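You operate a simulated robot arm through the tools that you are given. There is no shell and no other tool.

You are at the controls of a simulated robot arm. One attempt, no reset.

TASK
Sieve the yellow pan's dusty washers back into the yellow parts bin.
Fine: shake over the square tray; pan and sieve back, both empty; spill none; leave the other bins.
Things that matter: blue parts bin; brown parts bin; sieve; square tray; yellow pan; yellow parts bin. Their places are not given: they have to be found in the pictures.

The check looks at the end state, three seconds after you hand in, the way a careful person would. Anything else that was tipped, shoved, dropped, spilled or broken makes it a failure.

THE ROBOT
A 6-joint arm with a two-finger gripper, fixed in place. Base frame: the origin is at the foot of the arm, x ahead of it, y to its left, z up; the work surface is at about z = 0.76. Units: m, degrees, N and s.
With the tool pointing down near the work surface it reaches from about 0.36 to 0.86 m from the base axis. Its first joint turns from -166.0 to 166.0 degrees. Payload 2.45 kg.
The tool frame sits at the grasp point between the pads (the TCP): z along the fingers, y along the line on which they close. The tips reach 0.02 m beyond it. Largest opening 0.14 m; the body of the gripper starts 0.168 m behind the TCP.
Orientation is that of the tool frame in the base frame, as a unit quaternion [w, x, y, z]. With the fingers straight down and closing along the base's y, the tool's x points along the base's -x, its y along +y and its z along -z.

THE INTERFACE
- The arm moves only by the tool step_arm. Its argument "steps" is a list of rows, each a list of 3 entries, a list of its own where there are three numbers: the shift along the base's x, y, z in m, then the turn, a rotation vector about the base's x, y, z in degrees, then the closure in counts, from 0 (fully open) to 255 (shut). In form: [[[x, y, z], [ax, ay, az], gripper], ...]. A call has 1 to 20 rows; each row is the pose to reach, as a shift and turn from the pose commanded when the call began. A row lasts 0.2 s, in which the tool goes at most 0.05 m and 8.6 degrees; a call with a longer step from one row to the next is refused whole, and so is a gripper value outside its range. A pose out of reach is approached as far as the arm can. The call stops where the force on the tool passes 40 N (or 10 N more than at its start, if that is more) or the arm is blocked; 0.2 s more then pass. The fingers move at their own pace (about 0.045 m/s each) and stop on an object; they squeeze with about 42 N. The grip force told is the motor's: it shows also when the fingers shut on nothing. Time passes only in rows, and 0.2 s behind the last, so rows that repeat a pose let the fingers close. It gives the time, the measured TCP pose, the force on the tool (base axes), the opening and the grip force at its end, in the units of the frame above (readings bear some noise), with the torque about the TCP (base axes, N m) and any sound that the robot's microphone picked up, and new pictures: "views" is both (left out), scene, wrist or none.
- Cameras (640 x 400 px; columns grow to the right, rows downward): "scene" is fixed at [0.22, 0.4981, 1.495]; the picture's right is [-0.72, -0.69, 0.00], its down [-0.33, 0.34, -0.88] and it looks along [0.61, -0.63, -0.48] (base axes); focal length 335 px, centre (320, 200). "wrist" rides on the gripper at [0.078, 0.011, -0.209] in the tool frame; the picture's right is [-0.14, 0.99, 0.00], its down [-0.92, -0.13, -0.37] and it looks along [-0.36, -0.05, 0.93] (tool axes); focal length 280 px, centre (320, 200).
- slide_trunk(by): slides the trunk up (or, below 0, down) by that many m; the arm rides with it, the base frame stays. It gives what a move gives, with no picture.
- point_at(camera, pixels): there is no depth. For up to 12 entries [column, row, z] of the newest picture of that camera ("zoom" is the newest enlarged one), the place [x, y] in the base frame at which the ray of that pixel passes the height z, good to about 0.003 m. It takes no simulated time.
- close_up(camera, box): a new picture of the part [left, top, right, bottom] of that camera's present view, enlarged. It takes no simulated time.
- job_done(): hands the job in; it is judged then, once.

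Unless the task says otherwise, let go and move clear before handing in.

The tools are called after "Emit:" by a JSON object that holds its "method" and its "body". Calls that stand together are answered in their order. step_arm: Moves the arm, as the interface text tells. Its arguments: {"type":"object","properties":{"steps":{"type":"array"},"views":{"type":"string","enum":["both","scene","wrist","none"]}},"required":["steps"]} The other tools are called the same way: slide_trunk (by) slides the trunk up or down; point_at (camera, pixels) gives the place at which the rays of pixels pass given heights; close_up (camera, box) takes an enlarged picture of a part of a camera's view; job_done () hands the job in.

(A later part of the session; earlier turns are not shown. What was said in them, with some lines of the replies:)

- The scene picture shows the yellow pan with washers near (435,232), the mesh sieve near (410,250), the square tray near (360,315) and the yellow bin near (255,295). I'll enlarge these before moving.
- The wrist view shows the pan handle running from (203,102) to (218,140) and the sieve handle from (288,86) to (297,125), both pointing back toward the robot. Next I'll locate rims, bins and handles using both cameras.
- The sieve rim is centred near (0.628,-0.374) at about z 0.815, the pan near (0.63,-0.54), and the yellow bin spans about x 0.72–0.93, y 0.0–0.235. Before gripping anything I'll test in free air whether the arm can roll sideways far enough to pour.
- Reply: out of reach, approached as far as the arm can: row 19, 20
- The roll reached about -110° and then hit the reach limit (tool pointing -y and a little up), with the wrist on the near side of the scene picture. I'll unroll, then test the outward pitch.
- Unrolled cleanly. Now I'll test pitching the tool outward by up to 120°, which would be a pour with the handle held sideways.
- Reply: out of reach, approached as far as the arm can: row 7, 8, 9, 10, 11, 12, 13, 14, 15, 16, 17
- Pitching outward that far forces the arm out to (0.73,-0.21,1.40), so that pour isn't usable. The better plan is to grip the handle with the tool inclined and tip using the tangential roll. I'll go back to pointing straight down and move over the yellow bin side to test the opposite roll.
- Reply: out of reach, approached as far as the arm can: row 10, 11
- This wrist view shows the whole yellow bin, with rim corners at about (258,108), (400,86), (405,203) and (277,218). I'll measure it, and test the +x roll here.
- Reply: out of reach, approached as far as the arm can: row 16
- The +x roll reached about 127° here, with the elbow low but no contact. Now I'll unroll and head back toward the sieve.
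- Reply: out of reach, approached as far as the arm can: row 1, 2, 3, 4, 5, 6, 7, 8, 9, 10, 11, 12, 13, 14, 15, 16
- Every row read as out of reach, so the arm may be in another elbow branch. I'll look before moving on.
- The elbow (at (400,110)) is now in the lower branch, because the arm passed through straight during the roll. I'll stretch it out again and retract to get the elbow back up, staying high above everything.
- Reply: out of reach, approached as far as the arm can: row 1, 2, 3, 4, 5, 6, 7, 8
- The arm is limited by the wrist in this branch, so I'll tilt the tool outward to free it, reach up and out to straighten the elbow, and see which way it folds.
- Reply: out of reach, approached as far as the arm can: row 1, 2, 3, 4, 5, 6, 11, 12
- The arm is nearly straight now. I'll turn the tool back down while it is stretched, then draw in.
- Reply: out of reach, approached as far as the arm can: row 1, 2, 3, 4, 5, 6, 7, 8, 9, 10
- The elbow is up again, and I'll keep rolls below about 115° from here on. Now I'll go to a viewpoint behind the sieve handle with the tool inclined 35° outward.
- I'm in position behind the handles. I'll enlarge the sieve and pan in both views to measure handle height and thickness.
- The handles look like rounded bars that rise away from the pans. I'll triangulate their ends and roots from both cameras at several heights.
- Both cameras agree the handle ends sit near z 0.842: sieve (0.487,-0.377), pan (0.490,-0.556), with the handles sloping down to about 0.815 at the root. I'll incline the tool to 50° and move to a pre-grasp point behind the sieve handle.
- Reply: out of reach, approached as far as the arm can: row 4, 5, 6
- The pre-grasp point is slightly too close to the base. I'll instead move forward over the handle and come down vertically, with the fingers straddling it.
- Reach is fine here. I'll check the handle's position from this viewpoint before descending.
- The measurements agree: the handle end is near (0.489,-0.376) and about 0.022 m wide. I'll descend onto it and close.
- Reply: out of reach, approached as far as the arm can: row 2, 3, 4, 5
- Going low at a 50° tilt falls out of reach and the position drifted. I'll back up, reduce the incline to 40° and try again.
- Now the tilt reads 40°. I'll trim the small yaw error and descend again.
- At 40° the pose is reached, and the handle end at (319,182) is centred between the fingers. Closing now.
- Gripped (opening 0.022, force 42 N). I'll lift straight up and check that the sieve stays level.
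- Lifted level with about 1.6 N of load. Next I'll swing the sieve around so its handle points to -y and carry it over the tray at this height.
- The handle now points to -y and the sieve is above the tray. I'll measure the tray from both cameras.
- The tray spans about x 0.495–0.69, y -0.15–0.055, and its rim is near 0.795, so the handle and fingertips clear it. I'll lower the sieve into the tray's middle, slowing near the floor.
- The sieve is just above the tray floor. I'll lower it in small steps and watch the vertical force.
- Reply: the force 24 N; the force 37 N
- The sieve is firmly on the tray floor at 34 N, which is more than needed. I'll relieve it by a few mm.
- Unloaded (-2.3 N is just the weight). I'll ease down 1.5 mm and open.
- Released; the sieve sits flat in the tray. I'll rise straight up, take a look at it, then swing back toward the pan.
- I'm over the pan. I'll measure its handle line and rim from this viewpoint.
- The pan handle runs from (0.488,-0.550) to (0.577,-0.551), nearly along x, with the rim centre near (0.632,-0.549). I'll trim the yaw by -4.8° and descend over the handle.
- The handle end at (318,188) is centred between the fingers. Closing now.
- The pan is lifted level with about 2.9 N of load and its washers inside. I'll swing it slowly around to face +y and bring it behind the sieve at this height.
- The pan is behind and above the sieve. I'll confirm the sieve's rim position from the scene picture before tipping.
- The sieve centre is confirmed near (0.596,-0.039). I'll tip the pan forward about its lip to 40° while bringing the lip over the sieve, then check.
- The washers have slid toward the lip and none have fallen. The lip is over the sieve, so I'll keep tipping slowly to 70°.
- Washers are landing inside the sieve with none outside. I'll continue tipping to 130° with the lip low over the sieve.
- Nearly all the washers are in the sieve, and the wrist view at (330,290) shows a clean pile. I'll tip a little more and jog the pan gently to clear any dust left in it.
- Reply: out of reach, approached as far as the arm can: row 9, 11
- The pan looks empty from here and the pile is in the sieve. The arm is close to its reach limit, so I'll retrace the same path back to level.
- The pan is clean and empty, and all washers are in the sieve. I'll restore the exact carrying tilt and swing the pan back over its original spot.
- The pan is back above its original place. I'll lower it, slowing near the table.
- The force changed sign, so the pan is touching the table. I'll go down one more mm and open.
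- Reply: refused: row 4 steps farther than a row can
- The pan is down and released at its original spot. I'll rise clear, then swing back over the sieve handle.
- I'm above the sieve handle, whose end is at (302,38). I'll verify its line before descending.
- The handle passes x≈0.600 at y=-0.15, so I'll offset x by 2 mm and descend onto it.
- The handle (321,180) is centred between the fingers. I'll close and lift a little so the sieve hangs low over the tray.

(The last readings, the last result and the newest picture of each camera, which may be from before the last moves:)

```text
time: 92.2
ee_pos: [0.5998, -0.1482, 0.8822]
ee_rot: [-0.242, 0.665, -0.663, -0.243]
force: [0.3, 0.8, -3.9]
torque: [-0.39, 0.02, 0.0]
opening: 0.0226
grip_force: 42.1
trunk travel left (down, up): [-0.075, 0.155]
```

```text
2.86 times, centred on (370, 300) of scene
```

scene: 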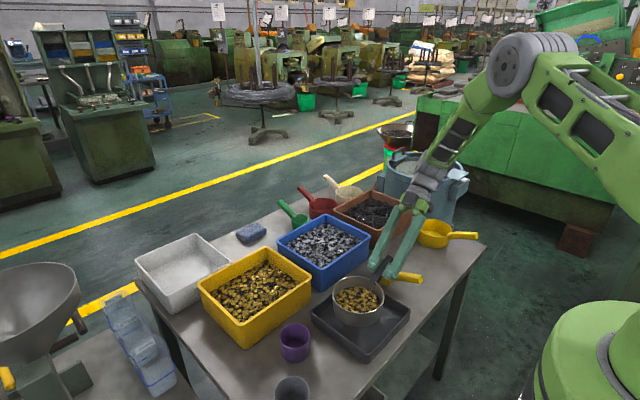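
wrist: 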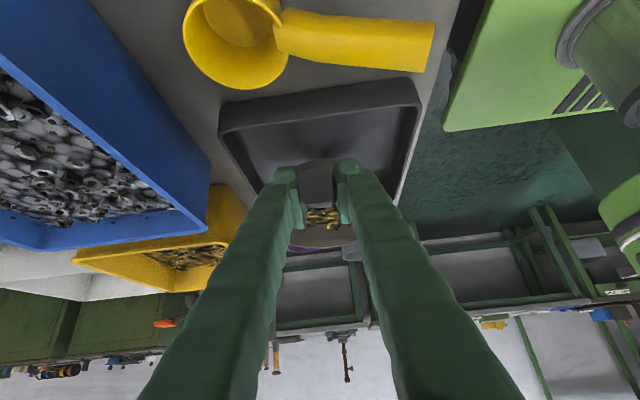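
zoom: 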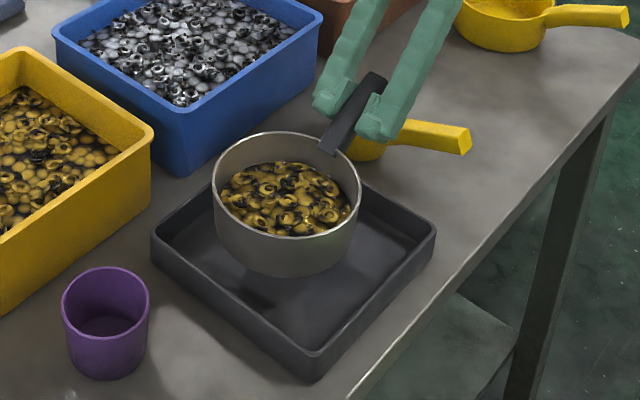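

The sieve hangs just over the tray with the washers inside. I'll shake it sideways and up and down in small strokes, staying well within the tray outline.

Emit:
{"method": "step_arm", "body": {"steps": [[[0.008, 0, 0], [0, 0, 0], 255], [[-0.018, 0, 0], [0, 0, 0], 255], [[0.008, 0, 0], [0, 0, 0], 255], [[-0.018, 0, 0], [0, 0, 0], 255], [[0.008, 0, 0], [0, 0, 0], 255], [[-0.018, 0, 0], [0, 0, 0], 255], [[0.008, 0, 0], [0, 0, 0], 255], [[-0.018, 0, 0], [0, 0, 0], 255], [[-0.005, 0.01, 0], [0, 0, 0], 255], [[-0.005, -0.015, 0], [0, 0, 0], 255], [[-0.005, 0.01, 0], [0, 0, 0], 255], [[-0.005, -0.015, 0], [0, 0, 0], 255], [[-0.005, 0.01, 0], [0, 0, 0], 255], [[-0.005, -0.015, 0], [0, 0, 0], 255], [[-0.005, 0, 0.008], [0, 0, 0], 255], [[-0.005, 0, -0.004], [0, 0, 0], 255], [[-0.005, 0, 0.008], [0, 0, 0], 255], [[-0.005, 0, -0.004], [0, 0, 0], 255], [[-0.005, 0, 0.008], [0, 0, 0], 255], [[-0.005, 0, 0], [0, 0, 0], 255]], "views": "both"}}

Emit:
{"method": "close_up", "body": {"camera": "scene", "box": [290, 230, 450, 370]}}

```text
time: 96.4
ee_pos: [0.5932, -0.1484, 0.8795]
ee_rot: [-0.242, 0.665, -0.664, -0.243]
force: [0.1, 0.1, -3.0]
torque: [-0.36, -0.02, -0.02]
opening: 0.0224
grip_force: 42.2
trunk travel left (down, up): [-0.075, 0.155]
```

scene: 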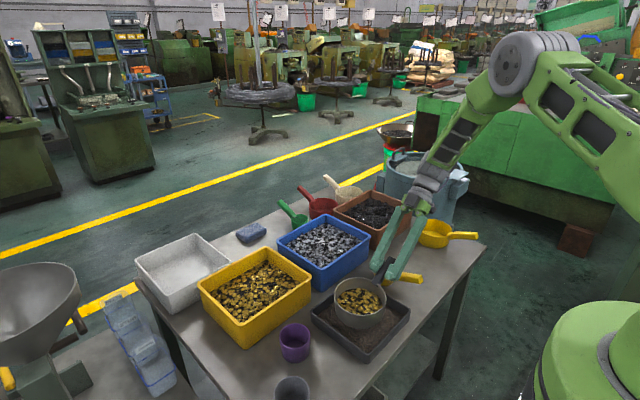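
wrist: 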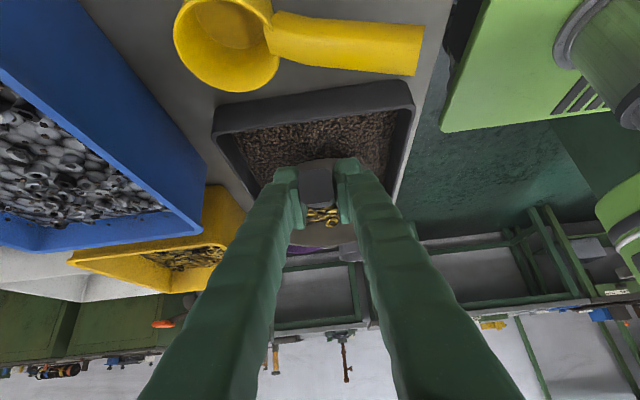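

```text
2.86 times, centred on (370, 300) of scene
```

zoom: 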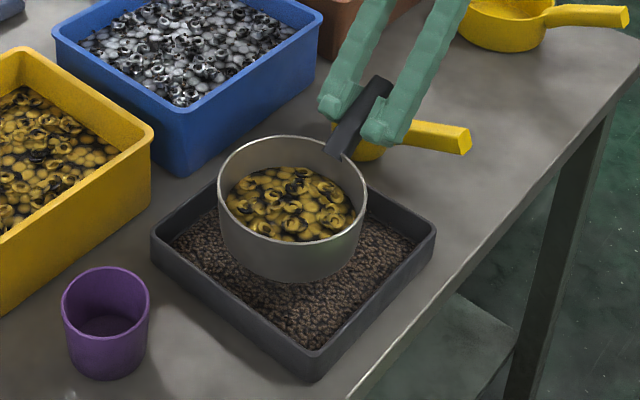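

Grit has dropped into the tray and the washers look cleaner. I'll shake a second time to get the rest out.

Emit:
{"method": "step_arm", "body": {"steps": [[[0.012, 0, 0], [0, 0, 0], 255], [[-0.01, 0, 0], [0, 0, 0], 255], [[0.012, 0, 0], [0, 0, 0], 255], [[-0.01, 0, 0], [0, 0, 0], 255], [[0.012, 0, 0], [0, 0, 0], 255], [[-0.01, 0, 0], [0, 0, 0], 255], [[0.012, 0, 0], [0, 0, 0], 255], [[-0.01, 0, 0], [0, 0, 0], 255], [[0, 0.01, 0], [0, 0, 0], 255], [[0, -0.012, 0], [0, 0, 0], 255], [[0, 0.01, 0], [0, 0, 0], 255], [[0, -0.012, 0], [0, 0, 0], 255], [[0, 0.01, 0], [0, 0, 0], 255], [[0, -0.012, 0], [0, 0, 0], 255], [[0, 0, 0.008], [0, 0, 0], 255], [[0, 0, -0.004], [0, 0, 0], 255], [[0, 0, 0.008], [0, 0, 0], 255], [[0, 0, -0.004], [0, 0, 0], 255], [[0, 0, 0.008], [0, 0, 0], 255], [[0, 0, 0], [0, 0, 0], 255]], "views": "none"}}

Emit:
{"method": "step_arm", "body": {"steps": [[[0.012, 0, 0], [0, 0, 0], 255], [[-0.01, 0, 0], [0, 0, 0], 255], [[0.012, 0, 0], [0, 0, 0], 255], [[-0.01, 0, 0], [0, 0, 0], 255], [[0.012, 0, 0], [0, 0, 0], 255], [[-0.01, 0, 0], [0, 0, 0], 255], [[0.012, 0, 0], [0, 0, 0], 255], [[-0.01, 0, 0], [0, 0, 0], 255], [[0, 0.01, 0], [0, 0, 0], 255], [[0, -0.012, 0], [0, 0, 0], 255], [[0, 0.01, 0], [0, 0, 0], 255], [[0, -0.012, 0], [0, 0, 0], 255], [[0, 0, 0], [0, 0, 0], 255], [[0, 0, 0], [0, 0, 0], 255]], "views": "both"}}

Emit:
{"method": "close_up", "body": {"camera": "scene", "box": [290, 230, 450, 370]}}

```text
time: 100.6
ee_pos: [0.5947, -0.1482, 0.883]
ee_rot: [-0.242, 0.664, -0.664, -0.243]
force: [-0.5, 0.1, -3.2]
torque: [-0.36, -0.04, 0.03]
opening: 0.0225
grip_force: 42.4
trunk travel left (down, up): [-0.075, 0.155]
```

```text
time: 103.6
ee_pos: [0.5933, -0.1459, 0.8827]
ee_rot: [-0.242, 0.664, -0.664, -0.243]
force: [-0.5, 0.6, -3.3]
torque: [-0.39, -0.01, -0.01]
opening: 0.0225
grip_force: 42.0
trunk travel left (down, up): [-0.075, 0.155]
```

scene: 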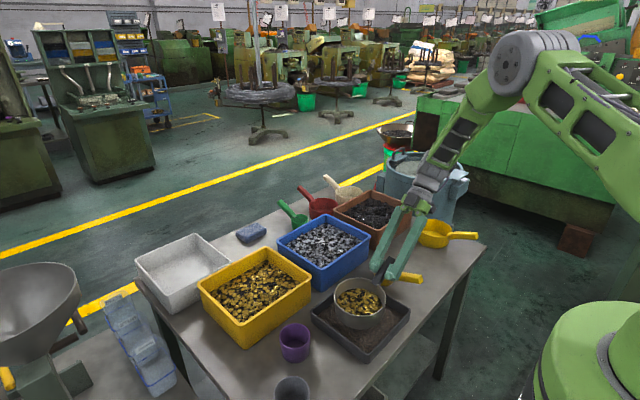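
wrist: 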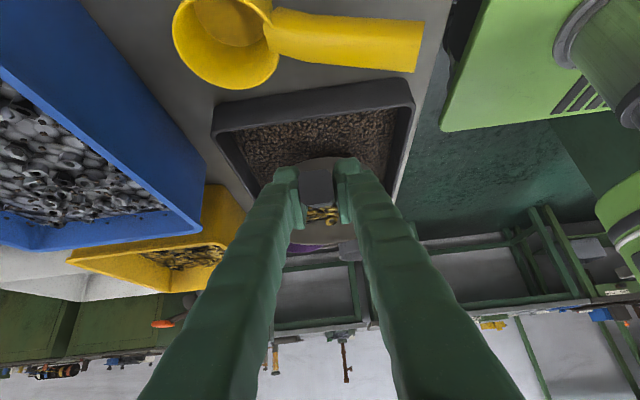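

```text
2.86 times, centred on (370, 300) of scene
```

zoom: 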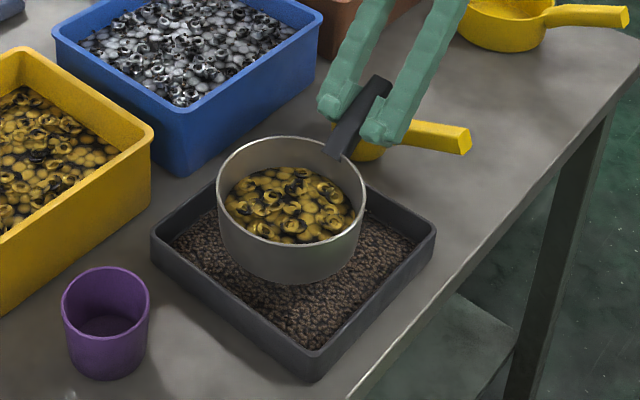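

The dust is out and the sieve holds only washers. I'll lift it and carry it level, yawed 30°, to a start point beside the yellow bin.

Emit:
{"method": "step_arm", "body": {"steps": [[[0, 0, 0.025], [0, 0, 0], 255], [[0, 0, 0.055], [0, 0, 0], 255], [[0, 0, 0.085], [0, 0, 0], 255], [[0, 0, 0.105], [0, 0, 0], 255], [[0.015, 0.005, 0.105], [0, 0, -2], 255], [[0.035, 0.013, 0.105], [0, 0, -5], 255], [[0.058, 0.022, 0.105], [0, 0, -8.5], 255], [[0.082, 0.031, 0.105], [0, 0, -12], 255], [[0.106, 0.041, 0.105], [0, 0, -15.5], 255], [[0.13, 0.05, 0.105], [0, 0, -19], 255], [[0.154, 0.06, 0.105], [0, 0, -22.5], 255], [[0.176, 0.069, 0.105], [0, 0, -25.5], 255], [[0.195, 0.076, 0.105], [0, 0, -28], 255], [[0.21, 0.082, 0.105], [0, 0, -30], 255], [[0.21, 0.082, 0.105], [0, 0, -30], 255]], "views": "both"}}

Emit:
{"method": "close_up", "body": {"camera": "scene", "box": [170, 190, 420, 370]}}

```text
time: 106.8
ee_pos: [0.8051, -0.0667, 0.9868]
ee_rot: [0.296, -0.47, 0.813, 0.172]
force: [-0.5, -0.2, -4.0]
torque: [-0.29, 0.15, 0.02]
opening: 0.0222
grip_force: 41.5
trunk travel left (down, up): [-0.075, 0.155]
```

scene: 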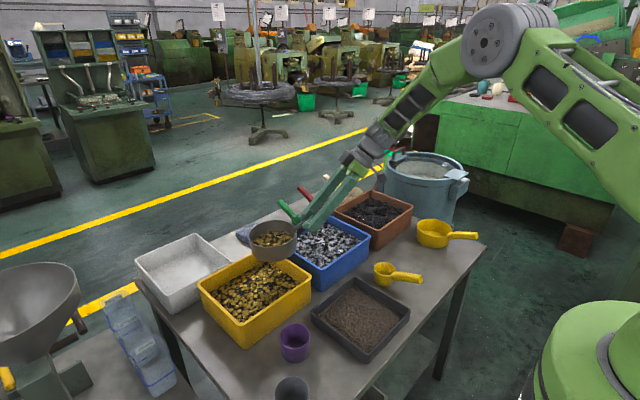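
wrist: 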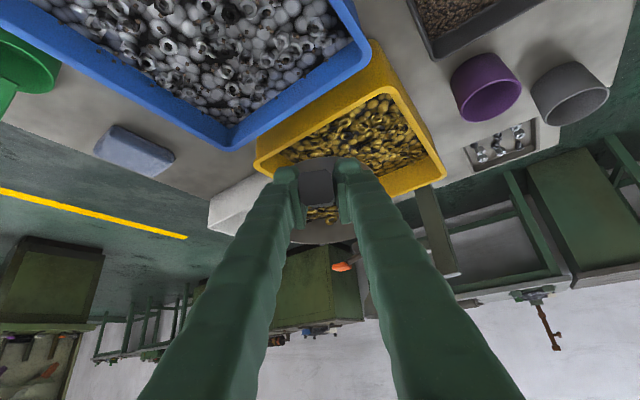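

```text
2.22 times, centred on (295, 280) of scene
```

zoom: 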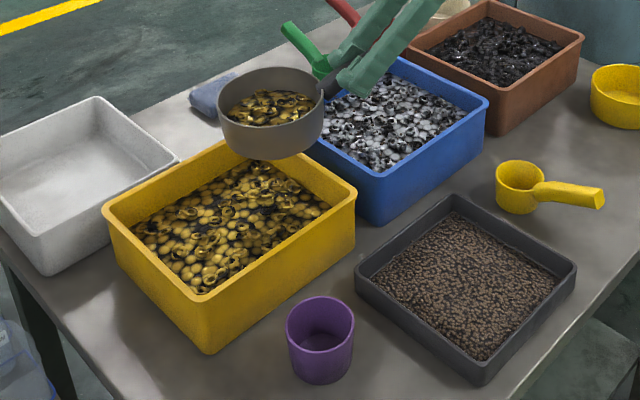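

The sieve is level beside the bin and over its rim. I'll tip it toward the bin's middle to 40° and check.

Emit:
{"method": "step_arm", "body": {"steps": [[[-0.0016, 0.0027, 0.0115], [-4.83, -1.29, 0], 255], [[-0.0018, 0.0046, 0.0185], [-9.66, -2.59, 0], 255], [[-0.0027, 0.0081, 0.0255], [-14.49, -3.88, 0], 255], [[-0.0039, 0.0127, 0.032], [-19.32, -5.18, 0], 255], [[-0.0054, 0.018, 0.038], [-24.15, -6.47, 0], 255], [[-0.0071, 0.0243, 0.0434], [-28.98, -7.76, 0], 255], [[-0.009, 0.0314, 0.0457], [-33.81, -9.06, 0], 255], [[-0.0111, 0.0394, 0.0473], [-38.64, -10.35, 0], 255]], "views": "both"}}

Emit:
{"method": "close_up", "body": {"camera": "scene", "box": [170, 190, 420, 370]}}

```text
time: 108.6
ee_pos: [0.793, -0.0269, 1.0335]
ee_rot: [0.196, -0.555, 0.794, -0.148]
force: [-0.9, 0.5, -3.5]
torque: [-0.18, 0.23, -0.01]
opening: 0.0226
grip_force: 42.1
trunk travel left (down, up): [-0.075, 0.155]
```

scene: 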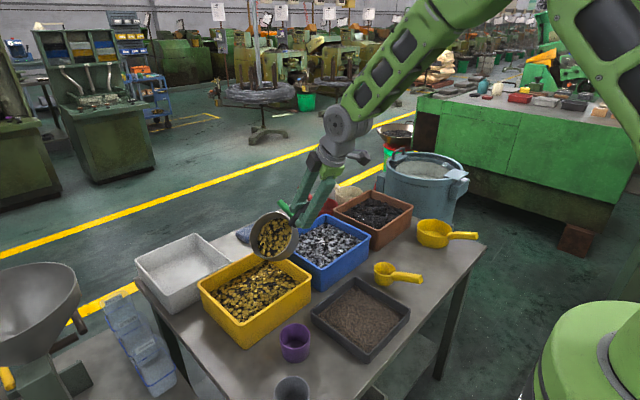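
wrist: 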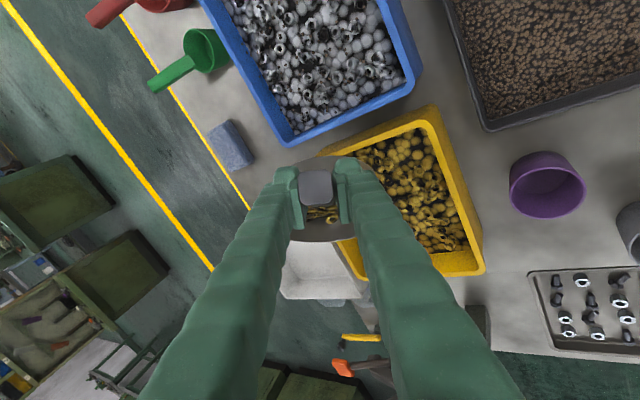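

```text
2.22 times, centred on (295, 280) of scene
```

zoom: 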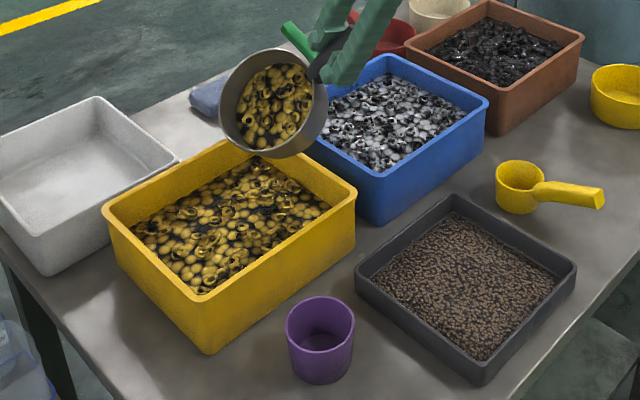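

The lip is above the bin interior (around zoom (240,146)) and nothing has spilled. I'll keep tipping slowly to 80°.

Emit:
{"method": "step_arm", "body": {"steps": [[[-0.0012, 0.0043, 0.0018], [-2.41, -0.65, 0], 255], [[-0.0024, 0.0087, 0.0035], [-4.83, -1.29, 0], 255], [[-0.0036, 0.0134, 0.0048], [-7.24, -1.94, 0], 255], [[-0.0049, 0.0181, 0.0061], [-9.66, -2.59, 0], 255], [[-0.0062, 0.023, 0.007], [-12.07, -3.24, 0], 255], [[-0.0075, 0.028, 0.0078], [-14.49, -3.88, 0], 255], [[-0.0089, 0.0332, 0.0082], [-16.9, -4.53, 0], 255], [[-0.0103, 0.0385, 0.0086], [-19.32, -5.18, 0], 255], [[-0.0118, 0.044, 0.0097], [-21.73, -5.83, 0], 255], [[-0.0133, 0.0495, 0.0108], [-24.15, -6.47, 0], 255], [[-0.0148, 0.0551, 0.0115], [-26.56, -7.12, 0], 255], [[-0.0163, 0.0608, 0.0122], [-28.98, -7.76, 0], 255], [[-0.0178, 0.0666, 0.011], [-31.4, -8.41, 0], 255], [[-0.0194, 0.0724, 0.0099], [-33.81, -9.06, 0], 255], [[-0.021, 0.0783, 0.0083], [-36.22, -9.7, 0], 255], [[-0.0226, 0.0842, 0.0067], [-38.64, -10.35, 0], 255]], "views": "both"}}

Emit:
{"method": "close_up", "body": {"camera": "scene", "box": [170, 190, 420, 370]}}

```text
time: 112.0
ee_pos: [0.7706, 0.0568, 1.0404]
ee_rot: [0.071, -0.573, 0.68, -0.452]
force: [0.4, -0.2, -2.4]
torque: [0.06, 0.18, 0.01]
opening: 0.0225
grip_force: 42.1
trunk travel left (down, up): [-0.075, 0.155]
```

scene: 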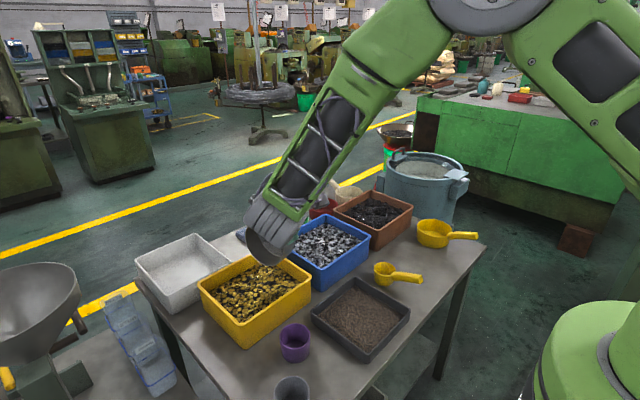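
wrist: 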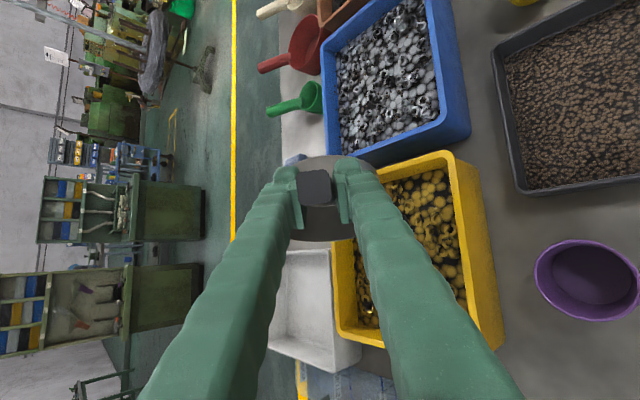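

```text
2.22 times, centred on (295, 280) of scene
```

zoom: 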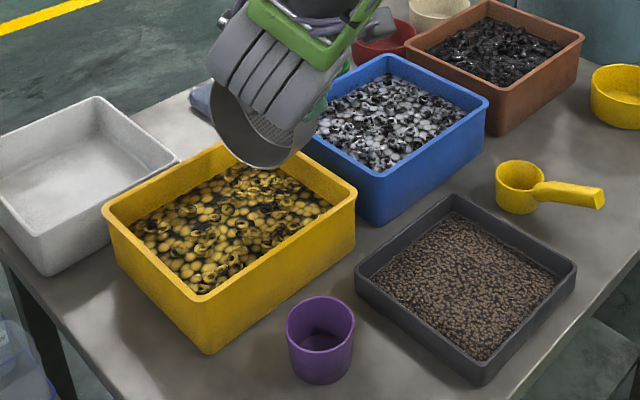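

The washers have slid out and the mesh is showing. I'll tip further, to 120°, to empty it fully.

Emit:
{"method": "step_arm", "body": {"steps": [[[-0.0032, 0.0118, 0.0007], [-4.83, -1.29, 0], 255], [[-0.0063, 0.0237, 0.0002], [-9.66, -2.59, 0], 255], [[-0.0095, 0.0356, -0.0013], [-14.49, -3.88, 0], 255], [[-0.0126, 0.0471, -0.0038], [-19.32, -5.18, 0], 255], [[-0.0157, 0.0585, -0.0074], [-24.15, -6.47, 0], 255], [[-0.0186, 0.0695, -0.0121], [-28.98, -7.76, 0], 255], [[-0.0215, 0.0802, -0.0176], [-33.81, -9.06, 0], 255], [[-0.0242, 0.0903, -0.0241], [-38.64, -10.35, 0], 255], [[-0.0242, 0.0903, -0.0161], [-38.64, -10.35, 0], 255], [[-0.0242, 0.0903, -0.0241], [-38.64, -10.35, 0], 255], [[-0.0242, 0.0903, -0.0161], [-38.64, -10.35, 0], 255], [[-0.0242, 0.0903, -0.0241], [-38.64, -10.35, 0], 255]], "views": "both"}}

Emit:
{"method": "close_up", "body": {"camera": "scene", "box": [170, 190, 420, 370]}}

```text
time: 114.6
ee_pos: [0.7471, 0.1482, 1.0167]
ee_rot: [0.062, 0.522, -0.483, 0.7]
force: [0.4, -0.6, -2.5]
torque: [0.17, 0.19, 0.04]
opening: 0.0221
grip_force: 42.6
trunk travel left (down, up): [-0.075, 0.155]
```

scene: 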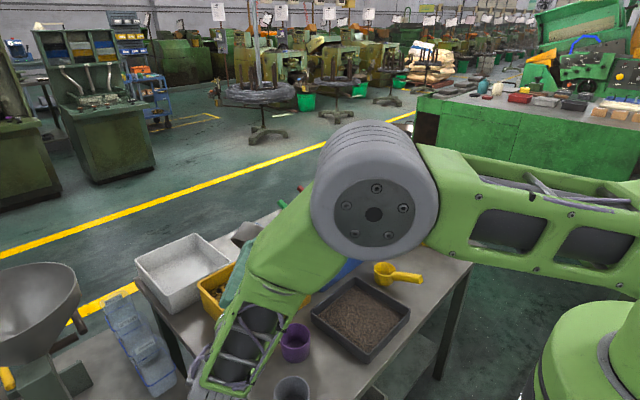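
wrist: 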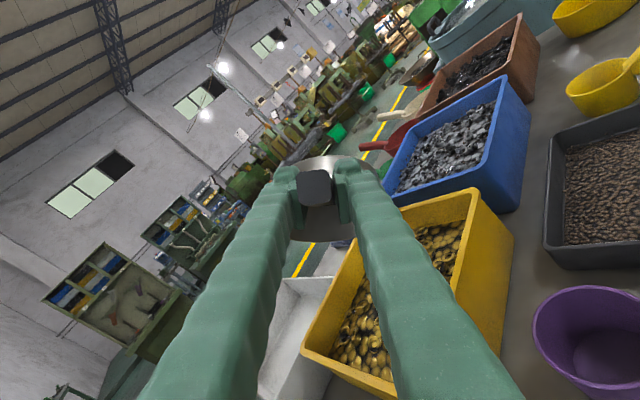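

```text
2.22 times, centred on (295, 280) of scene
```

zoom: 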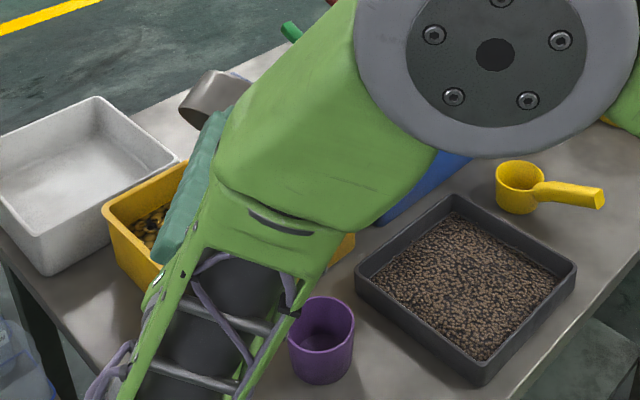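

The sieve looks empty and the pose is well within reach. I'll retrace the tip back to level above the bin.

Emit:
{"method": "step_arm", "body": {"steps": [[[0.0044, -0.0164, 0.01], [7.73, 2.07, 0], 255], [[0.0091, -0.034, 0.0174], [15.46, 4.14, 0], 255], [[0.0141, -0.0525, 0.0224], [23.18, 6.21, 0], 255], [[0.0191, -0.0713, 0.0246], [30.91, 8.28, 0], 255], [[0.0242, -0.0903, 0.0241], [38.64, 10.35, 0], 255], [[0.0292, -0.1091, 0.0298], [46.37, 12.42, 0], 255], [[0.0341, -0.1272, 0.0279], [54.1, 14.5, 0], 255], [[0.0387, -0.1444, 0.0254], [61.82, 16.56, 0], 255], [[0.0429, -0.1602, 0.0226], [69.55, 18.64, 0], 255], [[0.0468, -0.1745, 0.0174], [77.28, 20.71, 0], 255], [[0.0501, -0.1868, 0.0145], [85.0, 22.78, 0], 255], [[0.0528, -0.197, 0.0068], [92.74, 24.85, 0], 255], [[0.0549, -0.2049, -0.003], [100.46, 26.92, 0], 255], [[0.0564, -0.2103, -0.0139], [108.2, 28.99, 0], 255], [[0.0571, -0.2131, -0.0264], [115.92, 31.06, 0], 255], [[0.0571, -0.2131, -0.0264], [115.92, 31.06, 0], 255]], "views": "both"}}

Emit:
{"method": "close_up", "body": {"camera": "scene", "box": [170, 190, 420, 370]}}

```text
time: 118.0
ee_pos: [0.8033, -0.0657, 0.9892]
ee_rot: [0.297, -0.47, 0.813, 0.173]
force: [0.2, 0.3, -2.5]
torque: [-0.18, 0.09, 0.03]
opening: 0.0226
grip_force: 41.7
trunk travel left (down, up): [-0.075, 0.155]
```

scene: 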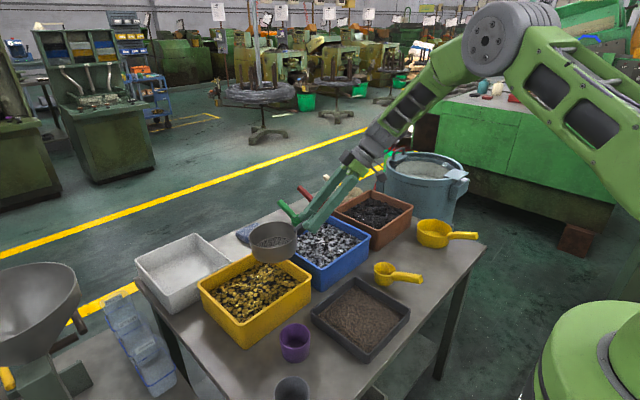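
wrist: 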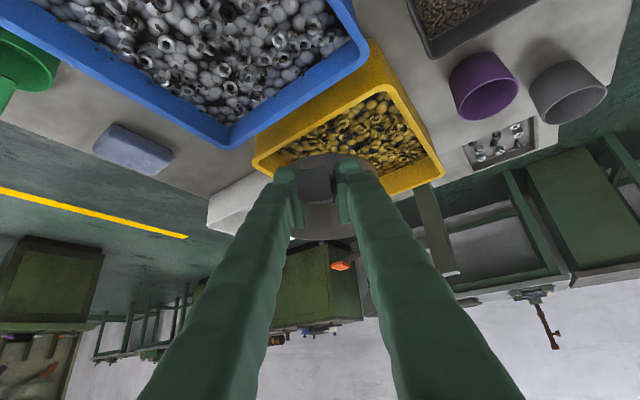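

```text
2.22 times, centred on (295, 280) of scene
```

zoom: 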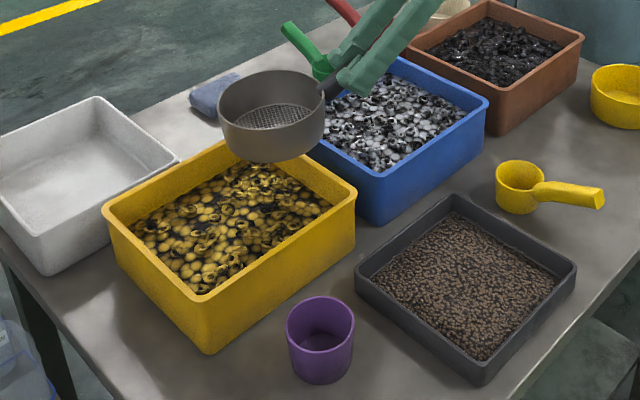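

The sieve is empty with its mesh clear, and I see no washers outside the bin. I'll carry it back to where it came from, turning the handle back toward the robot.

Emit:
{"method": "step_arm", "body": {"steps": [[[-0.02, -0.008, 0], [0, 0, 0], 255], [[-0.045, -0.018, 0], [0, 0, 0], 255], [[-0.07, -0.029, 0], [0, 0, 0], 255], [[-0.095, -0.039, 0], [0, 0, 0], 255], [[-0.12, -0.049, 0], [0, 0, 0], 255], [[-0.145, -0.06, 0], [0, 0, 0], 255], [[-0.17, -0.07, 0], [0, 0, 0], 255], [[-0.19, -0.078, 0], [0, 0, 0], 255], [[-0.203, -0.084, 0], [0, 0, 0], 255], [[-0.211, -0.109, 0], [0, 0, -6.5], 255], [[-0.219, -0.134, 0], [0, 0, -13.1], 255], [[-0.228, -0.16, 0], [0, 0, -19.6], 255], [[-0.236, -0.185, 0], [0, 0, -26.2], 255], [[-0.245, -0.21, 0], [0, 0, -32.7], 255], [[-0.253, -0.235, 0], [0, 0, -39.3], 255], [[-0.262, -0.26, 0], [0, 0, -45.8], 255], [[-0.27, -0.286, 0], [0, 0, -52.4], 255], [[-0.2788, -0.3113, 0], [0, 0, -58.9], 255], [[-0.2788, -0.3113, 0], [0, 0, -58.9], 255]], "views": "both"}}

```text
time: 122.0
ee_pos: [0.5255, -0.3757, 0.9906]
ee_rot: [0.342, -0.008, 0.94, 0.003]
force: [-0.1, -0.2, -2.4]
torque: [0.0, 0.19, 0.01]
opening: 0.0223
grip_force: 41.8
trunk travel left (down, up): [-0.075, 0.155]
```

scene: 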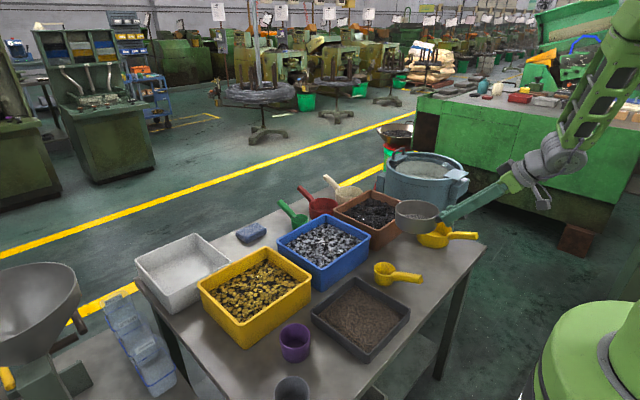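
wrist: 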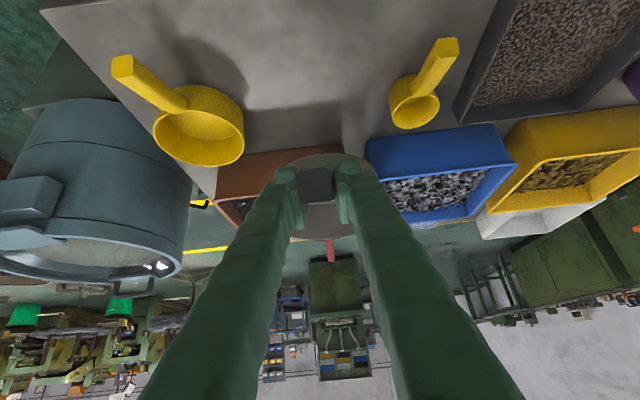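

It's above its original spot; the pan at (200,120) matches the earlier picture from this pose. Lowering now, slowly at the end.

Emit:
{"method": "step_arm", "body": {"steps": [[[-0.001, -0.001, -0.04], [0, 0, 0], 255], [[-0.001, -0.001, -0.08], [0, 0, 0], 255], [[-0.001, -0.001, -0.115], [0, 0, 0], 255], [[-0.001, -0.001, -0.138], [0, 0, 0], 255], [[-0.001, -0.001, -0.15], [0, 0, 0], 255], [[-0.001, -0.001, -0.154], [0, 0, 0], 255], [[-0.001, -0.001, -0.154], [0, 0, 0], 255]], "views": "none"}}

Emit:
{"method": "step_arm", "body": {"steps": [[[0, 0, -0.001], [0, 0, 0], 255], [[0, 0, -0.003], [0, 0, 0], 255], [[0, 0, -0.003], [0, 0, 0], 255]], "views": "scene"}}

```text
time: 123.6
ee_pos: [0.5241, -0.3779, 0.8376]
ee_rot: [0.343, -0.01, 0.939, 0.004]
force: [-1.4, -1.0, 7.7]
torque: [-0.06, -1.16, -0.11]
opening: 0.0223
grip_force: 42.3
trunk travel left (down, up): [-0.075, 0.155]
```

```text
time: 124.4
ee_pos: [0.5231, -0.3764, 0.8329]
ee_rot: [0.342, -0.008, 0.94, 0.003]
force: [-3.0, -0.3, 7.7]
torque: [0.04, -0.31, -0.02]
opening: 0.0223
grip_force: 42.5
trunk travel left (down, up): [-0.075, 0.155]
```

scene: 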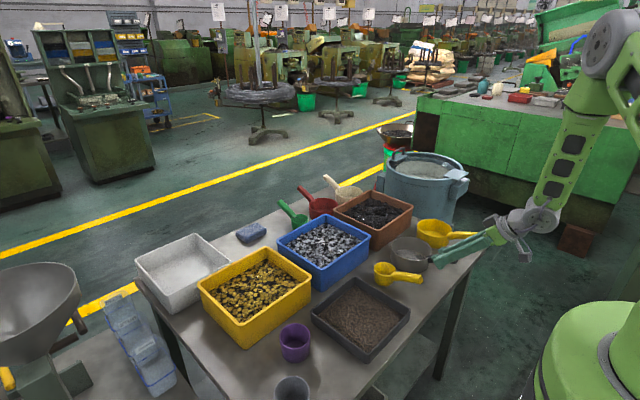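

The front edge touched first and the sieve is settling flat (torque fell from -1.16 to -0.31). I'll take one more small step down and then release gently.

Emit:
{"method": "step_arm", "body": {"steps": [[[0, 0, -0.0015], [0, 0, 0], 255], [[0, 0, -0.0015], [0, 0, 0], 255]], "views": "none"}}

Emit:
{"method": "close_up", "body": {"camera": "scene", "box": [360, 200, 500, 290]}}

```text
time: 125.0
ee_pos: [0.523, -0.3781, 0.8334]
ee_rot: [0.344, -0.01, 0.939, 0.004]
force: [-6.3, 1.3, 18.0]
torque: [0.05, -0.54, 0.08]
opening: 0.0228
grip_force: 42.1
trunk travel left (down, up): [-0.075, 0.155]
```

```text
4.44 times, centred on (430, 245) of scene
```

zoom: 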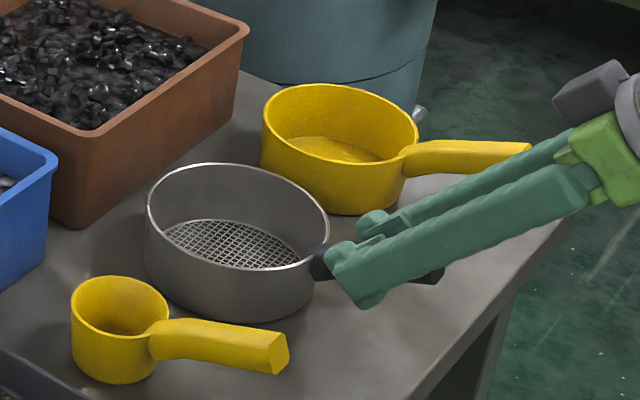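

Force is 18 N, so the sieve is flat, and its place matches the original close-up (rim at (147,205)–(330,238)). I'll ease off and open.

Emit:
{"method": "step_arm", "body": {"steps": [[[0, 0, 0.0015], [0, 0, 0], 255], [[0, 0, 0.0015], [0, 0, 0], 240], [[0, 0, 0.0015], [0, 0, 0], 225], [[0, 0, 0.0015], [0, 0, 0], 205], [[0, 0, 0.0015], [0, 0, 0], 180], [[0, 0, 0.0015], [0, 0, 0], 150], [[0, 0, 0.0015], [0, 0, 0], 120], [[0, 0, 0.0015], [0, 0, 0], 120], [[0, 0, 0.03], [0, 0, 0], 120], [[0, 0, 0.07], [0, 0, 0], 120], [[0, 0, 0.11], [0, 0, 0], 120], [[0, 0, 0.15], [0, 0, 0], 120], [[0, 0, 0.19], [0, 0, 0], 120]], "views": "both"}}

Emit:
{"method": "close_up", "body": {"camera": "scene", "box": [360, 200, 500, 290]}}

Emit:
{"method": "close_up", "body": {"camera": "scene", "box": [130, 200, 450, 400]}}

```text
time: 127.8
ee_pos: [0.5239, -0.3785, 1.0225]
ee_rot: [0.343, -0.008, 0.939, 0.003]
force: [0.2, 1.1, 0.7]
torque: [0.01, -0.01, -0.02]
opening: 0.074
grip_force: 0.2
trunk travel left (down, up): [-0.075, 0.155]
```

scene: 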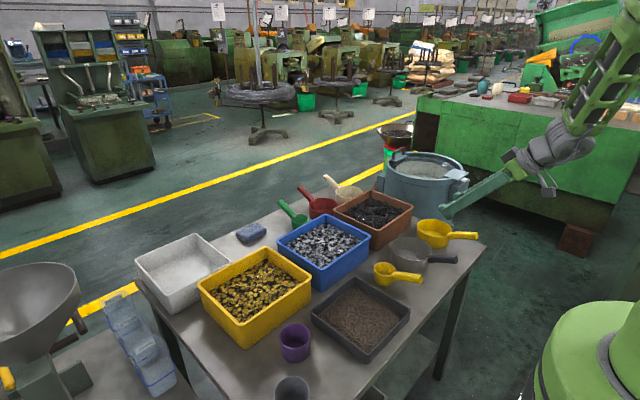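
wrist: 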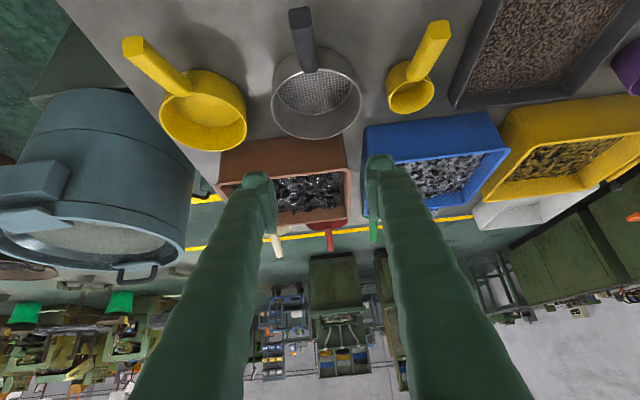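

```text
4.44 times, centred on (430, 245) of scene
```

zoom: 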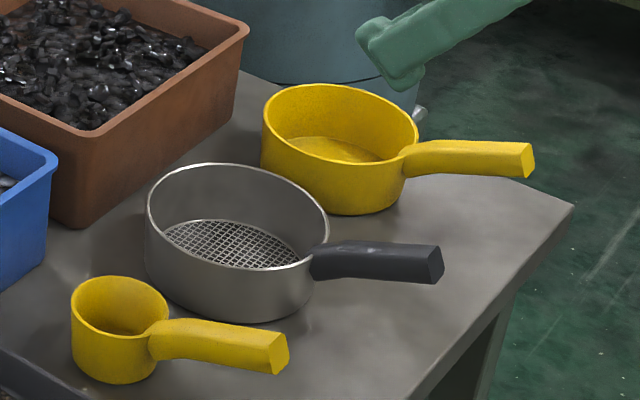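

```text
2.00 times, centred on (290, 300) of scene
```

zoom: 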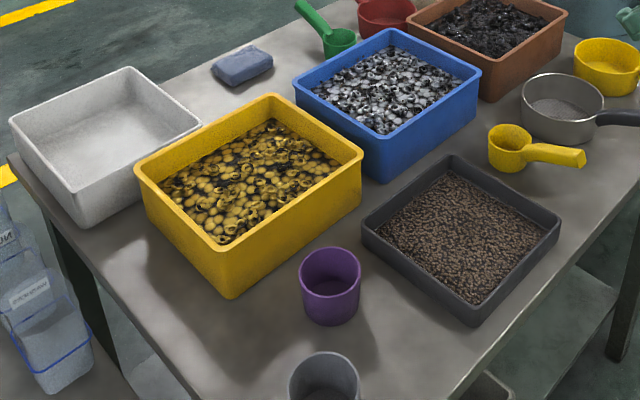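

Everything looks in place: sieve and pan are empty and back, and the grit is in the tray. I'll retract to the starting pose and inspect from above for strays.

Emit:
{"method": "step_arm", "body": {"steps": [[[0, 0, 0.04], [0, 0, 0], 120], [[0.01, 0.01, 0.08], [0, 8, 0], 100], [[0.02, 0.02, 0.12], [0, 16, 0], 60], [[0.03, 0.03, 0.16], [0, 24, 0], 30], [[0.04, 0.04, 0.19], [0, 32, 0], 0], [[0.054, 0.053, 0.204], [0, 40, 0], 0], [[0.07, 0.09, 0.204], [0, 40, 0], 0], [[0.09, 0.13, 0.204], [0, 40, 0], 0], [[0.11, 0.17, 0.204], [0, 40, 0], 0], [[0.11, 0.21, 0.204], [0, 40, 0], 0], [[0.11, 0.25, 0.204], [0, 40, 0], 0], [[0.11, 0.29, 0.204], [0, 40, 0], 0], [[0.11, 0.29, 0.204], [0, 40, 0], 0]], "views": "both"}}

Emit:
{"method": "close_up", "body": {"camera": "wrist", "box": [120, 40, 440, 240]}}

Emit:
{"method": "close_up", "body": {"camera": "wrist", "box": [320, 40, 640, 300]}}

```text
time: 130.6
ee_pos: [0.6345, -0.0859, 1.2263]
ee_rot: [0.0, -0.008, 1.0, 0.007]
force: [-0.3, 0.5, 0.1]
torque: [0.02, -0.01, -0.01]
opening: 0.1399
grip_force: 0.1
trunk travel left (down, up): [-0.075, 0.155]
```

scene: 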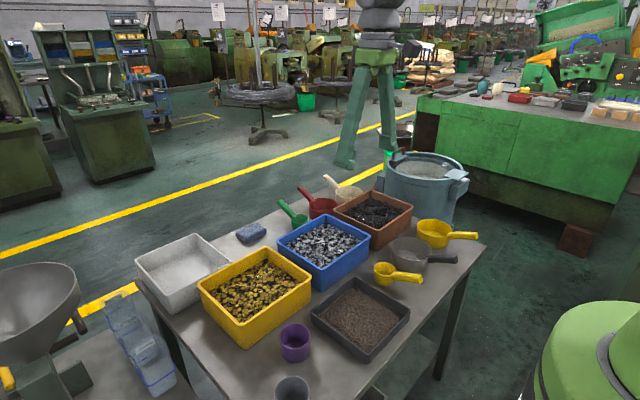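
wrist: 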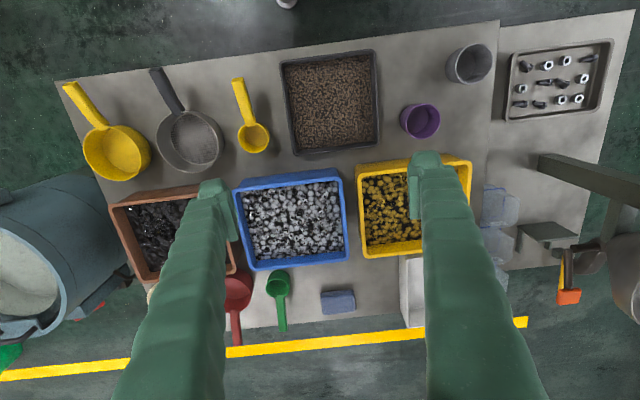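

```text
2.00 times, centred on (280, 140) of wrist
```

zoom: 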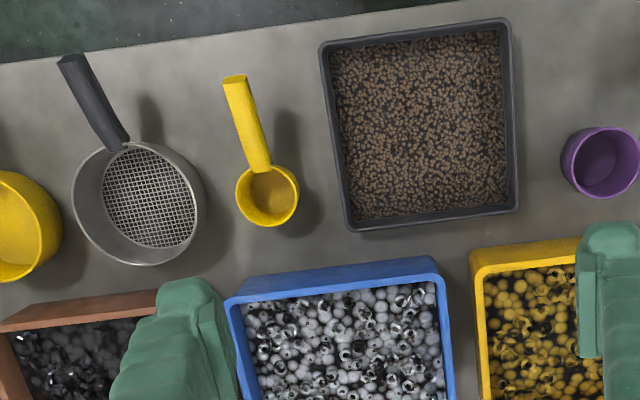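

```text
1.54 times, centred on (480, 170) of wrist
```

zoom: 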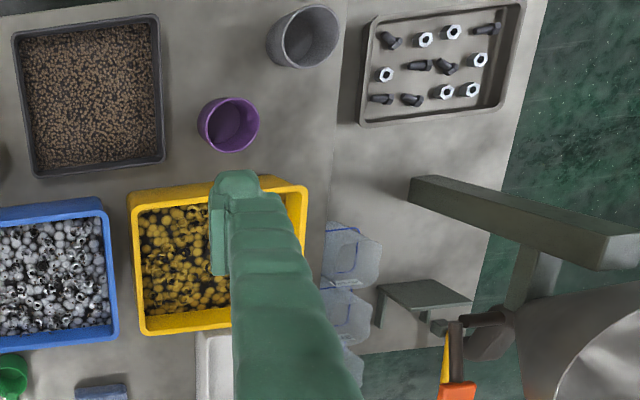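

The overhead view shows no strays. The pan (118,155) and sieve (190,140) are empty in their places, the grit is all in the tray (330,105), the washers are in the yellow bin, and the other bins are untouched. The gripper is open and clear, so I'm handing in.

Emit:
{"method": "job_done", "body": {}}

```text
The job is handed in.
```

The job is handed in: the washers are sieved and back in the yellow parts bin, and the dust is in the square tray.

- **Pan and sieve:** both looked empty in the last pictures. They are back where they started, to within a few millimetres.
- **Spills:** I saw no washers or grit outside the bin and tray in the final scene and overhead views. The gripper hid part of the yellow bin in the overhead view.
- **Other bins:** the blue and brown bins were not touched, and nothing else on the table appears to have moved.

While testing the arm's reach at the start, I pushed it into an awkward elbow position. I recovered without touching anything, before I had picked up the sieve or pan.
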